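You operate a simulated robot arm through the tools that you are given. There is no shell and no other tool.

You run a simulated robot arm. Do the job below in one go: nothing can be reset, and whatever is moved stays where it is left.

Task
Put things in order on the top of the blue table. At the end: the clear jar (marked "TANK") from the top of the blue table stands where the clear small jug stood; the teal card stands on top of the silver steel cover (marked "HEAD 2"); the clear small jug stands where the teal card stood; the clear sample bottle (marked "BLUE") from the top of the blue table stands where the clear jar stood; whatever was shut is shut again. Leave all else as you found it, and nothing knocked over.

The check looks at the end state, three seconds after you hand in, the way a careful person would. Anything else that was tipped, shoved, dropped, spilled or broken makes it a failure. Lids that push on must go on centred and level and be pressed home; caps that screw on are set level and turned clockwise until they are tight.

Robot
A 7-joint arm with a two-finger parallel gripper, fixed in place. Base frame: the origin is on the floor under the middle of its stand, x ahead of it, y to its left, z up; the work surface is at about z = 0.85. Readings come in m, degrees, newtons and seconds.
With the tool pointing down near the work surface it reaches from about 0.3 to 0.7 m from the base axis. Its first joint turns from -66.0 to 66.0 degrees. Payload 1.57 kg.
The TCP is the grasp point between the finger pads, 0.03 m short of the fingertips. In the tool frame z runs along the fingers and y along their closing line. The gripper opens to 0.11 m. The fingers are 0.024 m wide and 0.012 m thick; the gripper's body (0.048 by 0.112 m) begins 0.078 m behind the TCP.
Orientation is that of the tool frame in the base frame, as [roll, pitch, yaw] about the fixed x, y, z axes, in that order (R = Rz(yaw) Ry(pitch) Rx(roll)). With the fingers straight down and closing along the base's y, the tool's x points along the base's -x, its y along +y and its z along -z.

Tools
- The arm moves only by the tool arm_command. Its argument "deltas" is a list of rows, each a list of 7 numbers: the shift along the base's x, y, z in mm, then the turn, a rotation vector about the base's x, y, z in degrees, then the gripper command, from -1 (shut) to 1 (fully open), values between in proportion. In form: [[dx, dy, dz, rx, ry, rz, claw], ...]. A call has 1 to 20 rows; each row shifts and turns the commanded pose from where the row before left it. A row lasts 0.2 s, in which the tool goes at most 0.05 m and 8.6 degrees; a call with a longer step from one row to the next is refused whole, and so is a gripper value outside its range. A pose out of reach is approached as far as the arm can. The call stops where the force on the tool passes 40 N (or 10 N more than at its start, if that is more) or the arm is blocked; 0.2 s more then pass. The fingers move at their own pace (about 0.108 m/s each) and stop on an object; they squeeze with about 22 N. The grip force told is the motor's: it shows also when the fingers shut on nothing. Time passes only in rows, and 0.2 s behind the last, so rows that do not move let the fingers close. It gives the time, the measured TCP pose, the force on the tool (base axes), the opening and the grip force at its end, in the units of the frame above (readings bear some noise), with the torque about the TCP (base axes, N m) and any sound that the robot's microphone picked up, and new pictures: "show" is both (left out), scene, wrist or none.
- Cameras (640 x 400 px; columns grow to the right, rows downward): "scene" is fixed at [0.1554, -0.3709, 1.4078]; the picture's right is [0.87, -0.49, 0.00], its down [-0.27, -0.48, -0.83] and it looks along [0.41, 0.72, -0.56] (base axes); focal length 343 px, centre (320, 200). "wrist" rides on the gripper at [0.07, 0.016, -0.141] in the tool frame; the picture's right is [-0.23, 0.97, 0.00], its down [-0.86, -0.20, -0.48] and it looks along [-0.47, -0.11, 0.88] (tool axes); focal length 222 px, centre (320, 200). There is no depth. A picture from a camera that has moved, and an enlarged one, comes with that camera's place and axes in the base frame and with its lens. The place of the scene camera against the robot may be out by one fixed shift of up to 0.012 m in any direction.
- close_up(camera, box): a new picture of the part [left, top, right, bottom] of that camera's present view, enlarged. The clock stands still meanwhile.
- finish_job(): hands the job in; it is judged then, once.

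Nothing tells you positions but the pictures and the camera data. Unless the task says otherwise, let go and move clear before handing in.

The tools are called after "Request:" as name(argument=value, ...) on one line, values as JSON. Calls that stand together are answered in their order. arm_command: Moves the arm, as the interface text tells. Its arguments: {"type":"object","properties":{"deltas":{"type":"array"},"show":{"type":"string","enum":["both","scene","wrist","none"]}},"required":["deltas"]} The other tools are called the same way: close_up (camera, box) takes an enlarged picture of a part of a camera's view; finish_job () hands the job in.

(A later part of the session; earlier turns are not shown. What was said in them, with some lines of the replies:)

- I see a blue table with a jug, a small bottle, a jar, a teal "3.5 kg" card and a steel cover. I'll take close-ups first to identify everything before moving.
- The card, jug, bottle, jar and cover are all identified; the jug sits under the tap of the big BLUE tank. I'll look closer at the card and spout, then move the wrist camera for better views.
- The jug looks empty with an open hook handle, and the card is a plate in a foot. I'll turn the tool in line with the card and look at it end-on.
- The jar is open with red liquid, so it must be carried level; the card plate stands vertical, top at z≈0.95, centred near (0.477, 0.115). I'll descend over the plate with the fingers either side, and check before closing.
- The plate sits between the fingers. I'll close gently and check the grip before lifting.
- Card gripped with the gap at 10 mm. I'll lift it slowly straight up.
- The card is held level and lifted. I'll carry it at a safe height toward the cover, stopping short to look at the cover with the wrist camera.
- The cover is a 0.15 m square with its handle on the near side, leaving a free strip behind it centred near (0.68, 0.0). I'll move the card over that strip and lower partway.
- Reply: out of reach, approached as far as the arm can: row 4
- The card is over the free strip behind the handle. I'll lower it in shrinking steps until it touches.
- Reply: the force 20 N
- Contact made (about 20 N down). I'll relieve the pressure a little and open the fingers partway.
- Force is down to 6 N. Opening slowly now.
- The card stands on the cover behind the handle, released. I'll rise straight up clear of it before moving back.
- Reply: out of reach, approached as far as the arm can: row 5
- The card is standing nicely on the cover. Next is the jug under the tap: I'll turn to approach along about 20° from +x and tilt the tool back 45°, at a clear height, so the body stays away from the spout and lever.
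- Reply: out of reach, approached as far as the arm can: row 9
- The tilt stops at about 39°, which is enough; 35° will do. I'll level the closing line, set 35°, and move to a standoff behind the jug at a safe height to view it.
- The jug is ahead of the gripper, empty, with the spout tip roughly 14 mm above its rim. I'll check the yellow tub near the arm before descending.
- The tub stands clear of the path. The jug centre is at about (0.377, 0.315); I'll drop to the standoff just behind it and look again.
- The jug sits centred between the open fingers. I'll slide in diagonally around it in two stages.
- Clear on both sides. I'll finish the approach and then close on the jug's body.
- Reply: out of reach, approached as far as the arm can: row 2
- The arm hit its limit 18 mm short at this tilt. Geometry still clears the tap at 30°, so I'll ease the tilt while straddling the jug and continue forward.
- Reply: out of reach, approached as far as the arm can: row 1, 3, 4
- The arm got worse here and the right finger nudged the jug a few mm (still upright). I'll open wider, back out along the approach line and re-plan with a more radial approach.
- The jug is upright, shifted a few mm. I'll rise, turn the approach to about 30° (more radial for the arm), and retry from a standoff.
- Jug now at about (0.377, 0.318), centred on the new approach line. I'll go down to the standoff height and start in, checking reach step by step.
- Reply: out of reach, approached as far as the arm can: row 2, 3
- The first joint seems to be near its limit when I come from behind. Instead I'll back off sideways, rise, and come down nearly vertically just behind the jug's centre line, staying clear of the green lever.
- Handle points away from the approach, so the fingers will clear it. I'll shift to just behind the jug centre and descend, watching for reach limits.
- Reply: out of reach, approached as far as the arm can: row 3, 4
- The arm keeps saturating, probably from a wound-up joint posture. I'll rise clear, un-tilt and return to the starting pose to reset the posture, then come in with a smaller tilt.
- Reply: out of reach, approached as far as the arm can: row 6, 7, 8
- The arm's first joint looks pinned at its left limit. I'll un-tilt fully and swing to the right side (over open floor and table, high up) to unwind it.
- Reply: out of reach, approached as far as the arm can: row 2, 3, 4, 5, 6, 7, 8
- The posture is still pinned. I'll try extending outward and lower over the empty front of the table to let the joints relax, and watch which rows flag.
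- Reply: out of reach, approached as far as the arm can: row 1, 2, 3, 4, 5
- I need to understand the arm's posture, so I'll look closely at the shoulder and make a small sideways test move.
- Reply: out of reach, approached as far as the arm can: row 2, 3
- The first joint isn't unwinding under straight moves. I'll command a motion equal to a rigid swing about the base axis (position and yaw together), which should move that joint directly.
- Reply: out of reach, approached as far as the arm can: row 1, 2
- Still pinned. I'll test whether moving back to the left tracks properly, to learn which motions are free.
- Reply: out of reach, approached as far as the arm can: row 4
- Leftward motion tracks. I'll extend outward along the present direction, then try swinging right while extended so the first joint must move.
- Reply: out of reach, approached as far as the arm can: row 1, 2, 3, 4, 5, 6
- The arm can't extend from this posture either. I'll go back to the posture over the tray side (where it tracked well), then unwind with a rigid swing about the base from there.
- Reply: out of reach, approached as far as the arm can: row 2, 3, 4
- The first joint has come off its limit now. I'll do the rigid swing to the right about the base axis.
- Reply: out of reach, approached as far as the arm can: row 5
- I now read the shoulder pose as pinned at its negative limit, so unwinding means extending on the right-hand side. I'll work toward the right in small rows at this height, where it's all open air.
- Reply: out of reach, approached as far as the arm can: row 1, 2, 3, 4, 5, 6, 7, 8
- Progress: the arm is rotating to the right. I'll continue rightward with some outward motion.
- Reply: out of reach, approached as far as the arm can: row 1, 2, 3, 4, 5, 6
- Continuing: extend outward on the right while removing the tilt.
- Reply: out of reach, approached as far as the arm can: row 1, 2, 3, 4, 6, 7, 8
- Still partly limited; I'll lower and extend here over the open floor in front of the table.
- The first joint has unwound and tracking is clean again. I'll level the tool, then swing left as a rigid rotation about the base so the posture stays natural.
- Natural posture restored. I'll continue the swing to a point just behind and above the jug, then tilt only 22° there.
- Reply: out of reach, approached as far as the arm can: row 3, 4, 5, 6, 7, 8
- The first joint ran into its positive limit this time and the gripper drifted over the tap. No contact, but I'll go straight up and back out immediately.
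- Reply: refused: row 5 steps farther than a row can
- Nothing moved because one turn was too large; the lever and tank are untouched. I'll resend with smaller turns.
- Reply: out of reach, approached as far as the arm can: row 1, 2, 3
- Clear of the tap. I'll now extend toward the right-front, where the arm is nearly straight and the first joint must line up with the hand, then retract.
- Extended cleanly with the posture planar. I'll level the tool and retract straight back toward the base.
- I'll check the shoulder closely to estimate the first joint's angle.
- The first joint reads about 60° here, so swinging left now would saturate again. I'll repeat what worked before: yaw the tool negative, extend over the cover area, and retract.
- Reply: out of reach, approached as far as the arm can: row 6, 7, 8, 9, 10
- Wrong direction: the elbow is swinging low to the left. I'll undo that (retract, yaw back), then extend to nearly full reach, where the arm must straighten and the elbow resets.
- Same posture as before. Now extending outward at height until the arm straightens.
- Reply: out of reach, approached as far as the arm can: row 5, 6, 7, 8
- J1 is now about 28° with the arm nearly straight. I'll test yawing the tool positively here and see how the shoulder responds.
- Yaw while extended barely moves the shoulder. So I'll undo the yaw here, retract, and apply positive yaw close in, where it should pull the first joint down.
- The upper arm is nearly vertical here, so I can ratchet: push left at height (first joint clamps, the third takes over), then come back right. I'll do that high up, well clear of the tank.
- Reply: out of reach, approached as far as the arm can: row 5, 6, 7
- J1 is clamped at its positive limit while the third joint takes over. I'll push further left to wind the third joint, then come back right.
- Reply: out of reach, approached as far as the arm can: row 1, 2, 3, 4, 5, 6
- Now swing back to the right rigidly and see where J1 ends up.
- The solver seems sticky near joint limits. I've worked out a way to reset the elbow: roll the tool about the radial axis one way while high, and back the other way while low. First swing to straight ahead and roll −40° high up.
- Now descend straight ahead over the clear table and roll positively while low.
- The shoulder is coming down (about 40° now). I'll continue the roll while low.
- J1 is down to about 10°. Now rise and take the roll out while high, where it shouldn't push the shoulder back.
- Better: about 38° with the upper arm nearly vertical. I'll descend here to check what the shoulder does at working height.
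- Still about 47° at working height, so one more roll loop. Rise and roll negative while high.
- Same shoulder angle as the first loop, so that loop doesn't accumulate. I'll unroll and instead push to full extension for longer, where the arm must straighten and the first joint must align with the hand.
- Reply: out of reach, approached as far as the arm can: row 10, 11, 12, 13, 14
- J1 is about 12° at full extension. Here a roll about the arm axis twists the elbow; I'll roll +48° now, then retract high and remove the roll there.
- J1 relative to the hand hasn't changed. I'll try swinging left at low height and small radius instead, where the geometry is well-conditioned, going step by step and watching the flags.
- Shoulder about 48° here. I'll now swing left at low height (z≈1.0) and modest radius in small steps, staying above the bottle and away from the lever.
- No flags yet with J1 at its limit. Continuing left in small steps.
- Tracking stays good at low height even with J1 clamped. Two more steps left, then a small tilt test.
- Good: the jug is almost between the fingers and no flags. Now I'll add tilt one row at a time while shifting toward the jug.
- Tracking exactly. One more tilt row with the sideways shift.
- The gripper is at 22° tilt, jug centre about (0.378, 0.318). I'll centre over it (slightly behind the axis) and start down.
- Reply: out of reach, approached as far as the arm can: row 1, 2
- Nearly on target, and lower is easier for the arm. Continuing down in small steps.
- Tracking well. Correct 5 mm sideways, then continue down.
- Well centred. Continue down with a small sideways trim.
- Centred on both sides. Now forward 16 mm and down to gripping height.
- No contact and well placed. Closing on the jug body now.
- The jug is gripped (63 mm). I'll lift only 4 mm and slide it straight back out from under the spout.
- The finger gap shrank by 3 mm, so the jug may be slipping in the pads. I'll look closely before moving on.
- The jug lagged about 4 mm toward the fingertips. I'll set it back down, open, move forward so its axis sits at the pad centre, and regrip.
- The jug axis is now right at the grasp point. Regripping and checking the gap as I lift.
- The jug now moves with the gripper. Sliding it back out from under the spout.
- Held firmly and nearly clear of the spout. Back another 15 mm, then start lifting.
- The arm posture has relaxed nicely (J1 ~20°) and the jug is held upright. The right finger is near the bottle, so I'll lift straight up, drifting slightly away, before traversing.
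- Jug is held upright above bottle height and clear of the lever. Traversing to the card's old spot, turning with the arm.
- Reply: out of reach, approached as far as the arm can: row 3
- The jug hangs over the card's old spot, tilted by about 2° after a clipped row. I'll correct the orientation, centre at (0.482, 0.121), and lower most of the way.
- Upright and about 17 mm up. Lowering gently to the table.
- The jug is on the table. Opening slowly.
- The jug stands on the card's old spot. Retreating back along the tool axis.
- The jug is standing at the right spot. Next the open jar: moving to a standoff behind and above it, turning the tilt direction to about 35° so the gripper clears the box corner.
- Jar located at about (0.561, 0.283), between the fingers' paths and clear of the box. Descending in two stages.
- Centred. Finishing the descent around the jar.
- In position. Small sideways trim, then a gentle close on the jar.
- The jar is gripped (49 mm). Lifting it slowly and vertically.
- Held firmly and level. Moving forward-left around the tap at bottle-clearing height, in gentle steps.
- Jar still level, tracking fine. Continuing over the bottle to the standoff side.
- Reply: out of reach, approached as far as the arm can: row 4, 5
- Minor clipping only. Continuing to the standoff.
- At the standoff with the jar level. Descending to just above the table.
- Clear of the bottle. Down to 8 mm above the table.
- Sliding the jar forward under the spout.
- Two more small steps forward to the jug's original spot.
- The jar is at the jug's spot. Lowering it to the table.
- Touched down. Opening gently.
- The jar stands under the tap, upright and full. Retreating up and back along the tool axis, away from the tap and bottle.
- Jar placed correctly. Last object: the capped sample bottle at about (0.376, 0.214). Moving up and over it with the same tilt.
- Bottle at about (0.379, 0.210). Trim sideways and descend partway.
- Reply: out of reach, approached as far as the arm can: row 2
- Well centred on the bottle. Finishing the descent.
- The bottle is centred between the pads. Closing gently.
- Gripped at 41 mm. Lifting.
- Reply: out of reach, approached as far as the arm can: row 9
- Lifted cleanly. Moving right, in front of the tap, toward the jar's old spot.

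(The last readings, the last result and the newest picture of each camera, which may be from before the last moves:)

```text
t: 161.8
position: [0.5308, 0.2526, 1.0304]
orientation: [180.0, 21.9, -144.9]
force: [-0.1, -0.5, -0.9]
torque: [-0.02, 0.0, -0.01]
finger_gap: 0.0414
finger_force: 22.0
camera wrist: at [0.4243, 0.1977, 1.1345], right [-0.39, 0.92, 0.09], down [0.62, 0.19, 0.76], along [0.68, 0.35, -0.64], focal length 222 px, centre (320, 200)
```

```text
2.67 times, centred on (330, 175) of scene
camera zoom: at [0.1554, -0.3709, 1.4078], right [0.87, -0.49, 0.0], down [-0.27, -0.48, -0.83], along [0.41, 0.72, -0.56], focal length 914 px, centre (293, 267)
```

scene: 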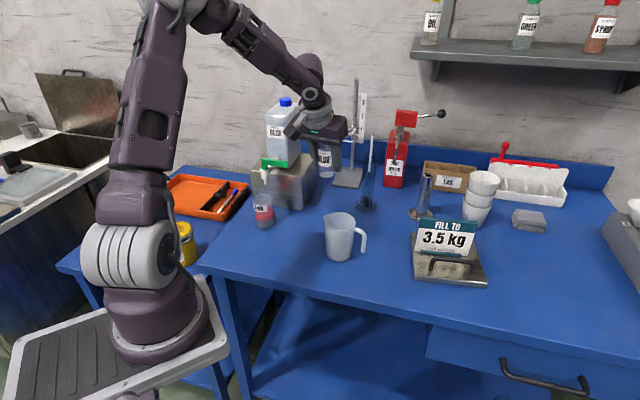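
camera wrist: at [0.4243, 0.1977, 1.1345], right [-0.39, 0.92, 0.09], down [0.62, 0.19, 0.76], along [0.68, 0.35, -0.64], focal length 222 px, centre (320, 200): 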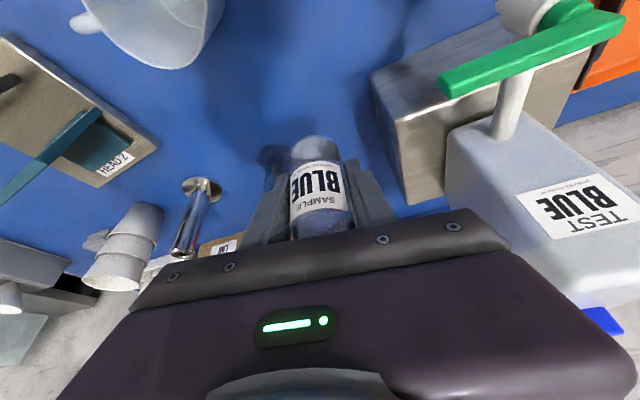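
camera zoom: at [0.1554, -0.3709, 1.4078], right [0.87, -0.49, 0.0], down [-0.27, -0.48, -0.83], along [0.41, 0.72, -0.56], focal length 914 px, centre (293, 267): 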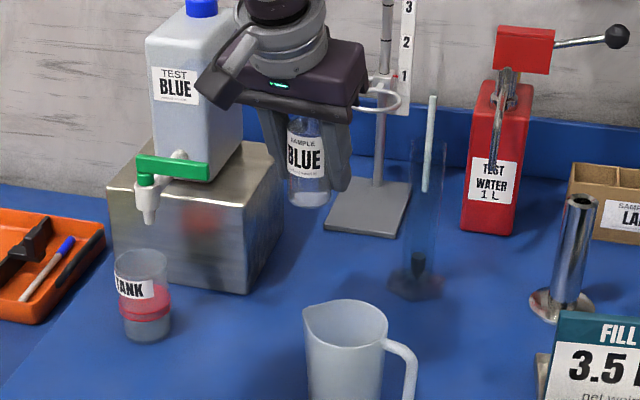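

Clear of everything. Lowering the bottle toward (0.561, 0.283).

Request:
arm_command(deltas=[[4, 4, -10, 0, 0, 0, -1], [5, 5, -15, 0, 0, 0, -1], [5, 5, -15, 0, 0, 0, -1], [5, 5, -15, 0, 0, 0, -1], [5, 5, -15, 0, 0, 0, -1], [6.2, 5.9, -15, 0, 0, 0, -1], [0, 0, -15, 0, 0, 0, -1], [0, 0, 0, 0, 0, 0, -1]], show="none")

Request:
close_up(camera="scene", box=[250, 110, 410, 250])

Request:
close_up(camera="wrist", box=[200, 20, 480, 240])

```text
t: 163.6
position: [0.5589, 0.282, 0.9316]
orientation: [180.0, 22.0, -144.9]
force: [0.6, -0.8, -1.8]
torque: [0.0, 0.03, -0.03]
finger_gap: 0.0411
finger_force: 21.9
```

```text
2.86 times, centred on (330, 180) of scene
camera zoom: at [0.1554, -0.3709, 1.4078], right [0.87, -0.49, 0.0], down [-0.27, -0.48, -0.83], along [0.41, 0.72, -0.56], focal length 979 px, centre (291, 257)
```

zoom: 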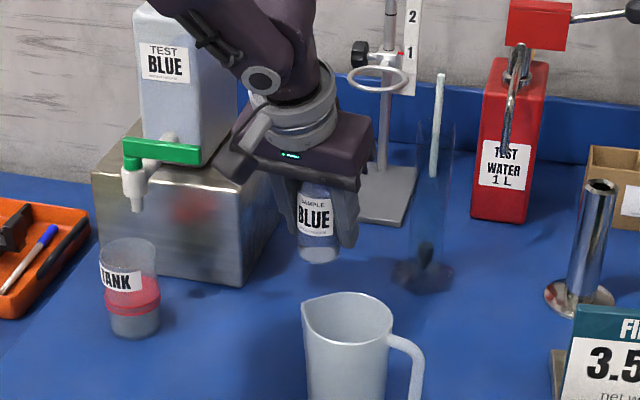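

```text
1.82 times, centred on (340, 130) of wrist
camera zoom: at [0.4537, 0.2278, 1.0358], right [-0.39, 0.92, 0.09], down [0.62, 0.19, 0.76], along [0.68, 0.35, -0.64], focal length 404 px, centre (284, 327)
```

zoom: 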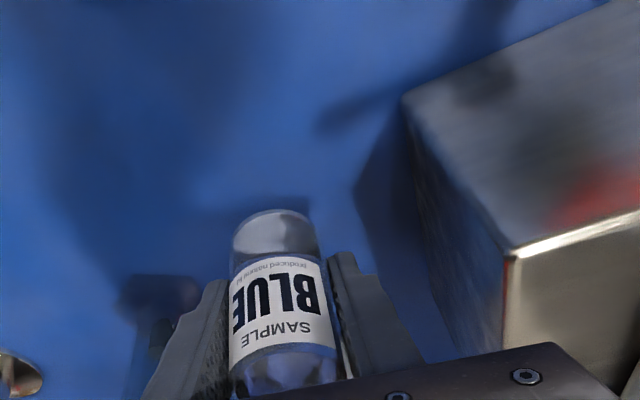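

On position; lowering to the table.

Request:
arm_command(deltas=[[1.5, 0.5, -14, 0, 0, 0, -1], [0, 0, -12, 0, 0, 0, -1], [0, 0, -7, 0, 0, 0, -1], [0, 0, -3, 0, 0, 0, -1], [0, 0, 0, 0, 0, 0, -1]], show="none")

```text
t: 164.8
position: [0.5601, 0.2793, 0.8923]
orientation: [180.0, 22.1, -144.9]
force: [0.5, -0.2, -0.3]
torque: [-0.01, 0.01, 0.01]
finger_gap: 0.041
finger_force: 22.5
```

Request:
arm_command(deltas=[[0.5, 1.5, -1, 0, 0, 0, -1], [0, 0, -1.5, 0, 0, 0, -1], [0, 0, 0, 0, 0, 0, -1]], show="none")

```text
t: 165.6
position: [0.5612, 0.2814, 0.8905]
orientation: [179.9, 22.0, -144.8]
force: [-0.1, 0.2, -0.8]
torque: [0.01, 0.0, 0.01]
finger_gap: 0.0412
finger_force: 21.9
```

Not touching yet; a little lower.

Request:
arm_command(deltas=[[0, 0, -1.5, 0, 0, 0, -1], [0, 0, 0, 0, 0, 0, -1]], show="none")

```text
t: 166.2
position: [0.5611, 0.2808, 0.8912]
orientation: [180.0, 22.1, -144.9]
force: [-1.4, -0.3, 6.6]
torque: [-0.1, 0.14, -0.07]
finger_gap: 0.041
finger_force: 22.4
```

Contact at about 7 N. Releasing gently.

Request:
arm_command(deltas=[[0, 0, 0.3, 0, 0, 0, -1], [0, 0, 0, 0, 0, 0, -0.18], [0, 0, 0, 0, 0, 0, -0.05], [0, 0, 0, 0, 0, 0, 0.1], [0, 0, 0, 0, 0, 0, 0.25], [0, 0, 0, 0, 0, 0, 0.3]], show="none")

Request:
close_up(camera="scene", box=[250, 110, 410, 250])

Request:
close_up(camera="wrist", box=[200, 20, 480, 240])

```text
t: 167.6
position: [0.5601, 0.2811, 0.8916]
orientation: [-179.9, 22.0, -145.0]
force: [-0.2, 0.1, -0.5]
torque: [0.0, 0.0, -0.01]
finger_gap: 0.0719
finger_force: 0.1
```

```text
2.86 times, centred on (330, 180) of scene
camera zoom: at [0.1554, -0.3709, 1.4078], right [0.87, -0.49, 0.0], down [-0.27, -0.48, -0.83], along [0.41, 0.72, -0.56], focal length 979 px, centre (291, 257)
```

zoom: 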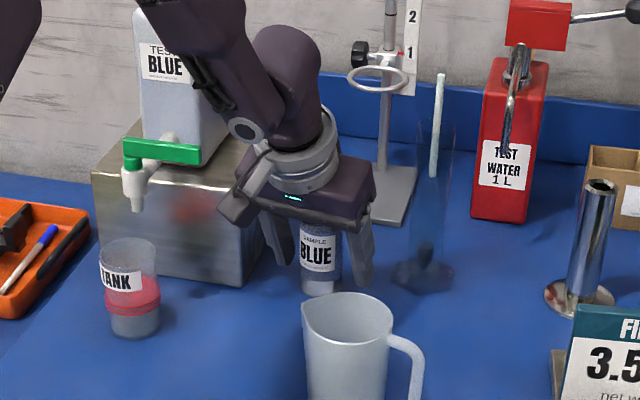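

```text
1.82 times, centred on (340, 130) of wrist
camera zoom: at [0.4553, 0.2268, 0.9954], right [-0.39, 0.92, 0.09], down [0.62, 0.19, 0.76], along [0.69, 0.35, -0.64], focal length 404 px, centre (284, 327)
```

zoom: 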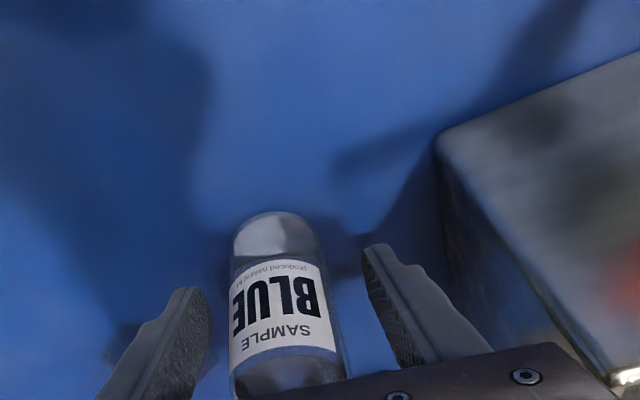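

The bottle stands where the jar was. Retreating back and up along the tool axis.

Request:
arm_command(deltas=[[-3, -2.2, 10, 0, 0, 0, 0.3], [-5, -3.6, 15, 0, 0, 0, 0.3], [-6, -4.3, 18, 0, 0, 0, 0.3], [-6, -4.3, 18, 0, 0, 0, 0.3], [-6, -4.3, 20, 0, 0, 0, 0.3], [-6, -4.3, 20, 0, 0, 0, 0.3], [-6, -10, 20, 0, 0, 0, 0.3], [-8, -20, 15, 0, 0, 0, 0.3], [-8, -25, 5, 0, 0, 0, 0.3], [-8, -25, 0, 0, 0, 0, 0.3], [0, 0, 0, 0, 0, 0, 0.3]], show="both")

Request:
close_up(camera="scene", box=[240, 110, 400, 270])

Request:
close_up(camera="scene", box=[370, 130, 580, 300])

```text
t: 170.0
position: [0.5001, 0.1765, 1.0314]
orientation: [-180.0, 21.9, -144.7]
force: [0.4, -0.3, -0.5]
torque: [0.03, 0.04, 0.02]
finger_gap: 0.0713
finger_force: 0.1
camera wrist: at [0.3955, 0.1228, 1.1372], right [-0.39, 0.92, 0.09], down [0.62, 0.19, 0.76], along [0.68, 0.35, -0.64], focal length 222 px, centre (320, 200)
```

scene: 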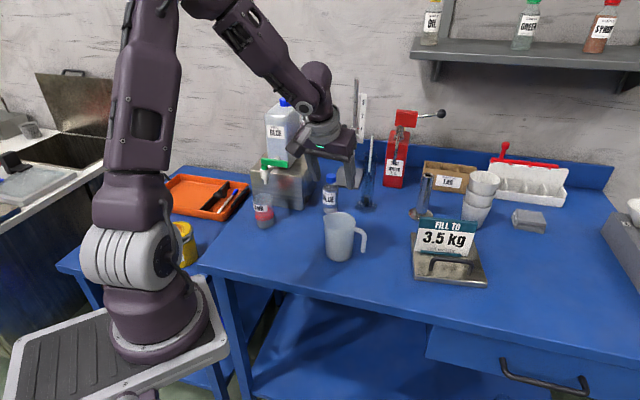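
wrist: 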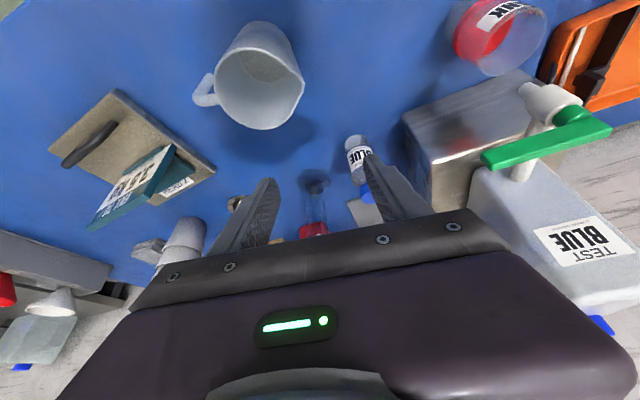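

```text
2.50 times, centred on (320, 190) of scene
camera zoom: at [0.1554, -0.3709, 1.4078], right [0.87, -0.49, 0.0], down [-0.27, -0.48, -0.83], along [0.41, 0.72, -0.56], focal length 857 px, centre (320, 225)
```

zoom: 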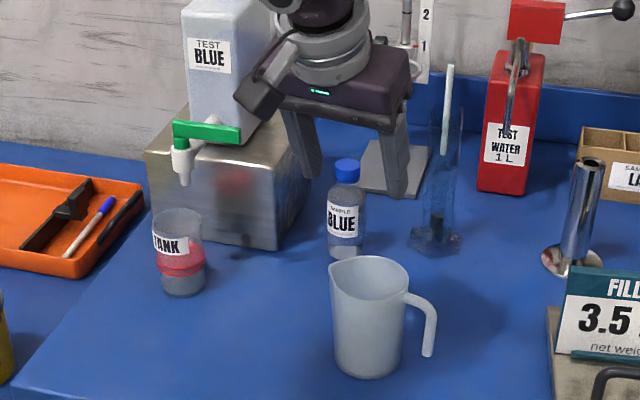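

```text
2.35 times, centred on (475, 215) of scene
camera zoom: at [0.1554, -0.3709, 1.4078], right [0.87, -0.49, 0.0], down [-0.27, -0.48, -0.83], along [0.41, 0.72, -0.56], focal length 806 px, centre (-45, 165)
```

zoom: 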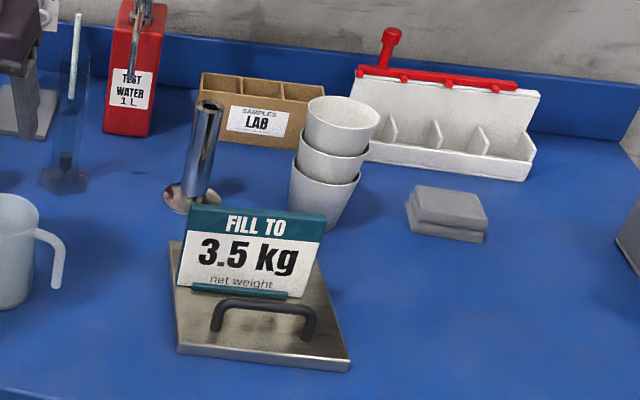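

All four items are in place: card on the cover, jug at the card's spot, jar under the tap, bottle at the jar's spot. I'll raise the arm clear and take a last look.

Request:
arm_command(deltas=[[-3, -10, 15, 0, 0, 0, 0.3], [-3, -12, 20, 0, 0, 0, 0.3], [-3, -12, 20, 0, 0, 0, 0.3], [0, -12, 20, 0, 0, 0, 0.3], [0, 0, 0, 0, 0, 0, 0.3], [0, 0, 0, 0, 0, 0, 0.3]], show="both")

Request:
close_up(camera="scene", box=[150, 90, 400, 270])

```text
t: 171.4
position: [0.4904, 0.134, 1.1056]
orientation: [-179.9, 22.1, -144.9]
force: [0.0, 0.7, 0.0]
torque: [0.02, 0.03, 0.0]
finger_gap: 0.0712
finger_force: 0.0
camera wrist: at [0.3858, 0.0784, 1.2107], right [-0.39, 0.92, 0.09], down [0.62, 0.19, 0.76], along [0.69, 0.35, -0.64], focal length 222 px, centre (320, 200)
```

scene: 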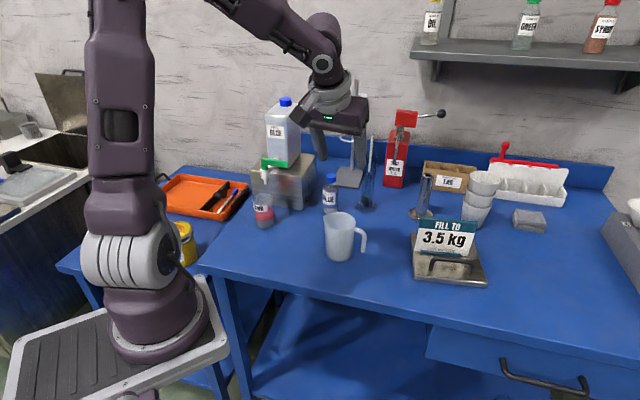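
wrist: 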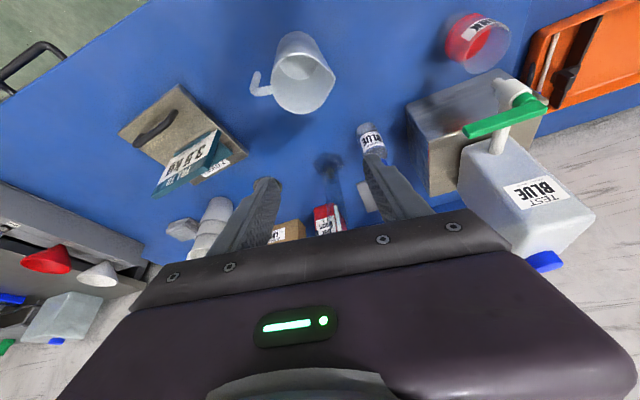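

```text
2.22 times, centred on (275, 180) of scene
camera zoom: at [0.1554, -0.3709, 1.4078], right [0.87, -0.49, 0.0], down [-0.27, -0.48, -0.83], along [0.41, 0.72, -0.56], focal length 762 px, centre (420, 244)
```

zoom: 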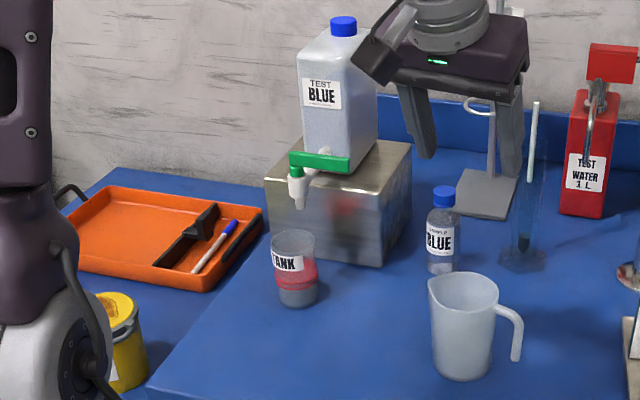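

The card stands on the cover, and the jug, jar and bottle are upright in their new places. The bottle's cap is still on, the tap, tray and tub look undisturbed, and the gripper is open and clear. I'm handing the job in.

Request:
finish_job()

```text
The job is handed in.
```

I've put everything where you asked and handed the job in. No check result has come back yet.

- **Teal card:** stands on the steel cover marked "HEAD 2", behind its handle.
- **Small jug:** stands where the card stood.
- **"TANK" jar:** stands under the tap, where the jug stood. It is open and has red liquid in it; I carried it level and saw no spill.
- **"BLUE" sample bottle:** stands where the jar stood. Its cap stayed on throughout.

From the camera pictures, the jar and the bottle are within about 5 mm of the marks, and the jug is within about 1 cm of where the card was. Nothing I opened needed closing again.

The arm hit its joint limits on the first approach to the jug. A finger nudged the jug a few millimetres, though it stayed upright. I then had to back out and rework the arm's posture, and at one point the gripper passed just above the tap lever. The tap, tank and other objects look undisturbed in the last pictures. The gripper is open and clear of everything.
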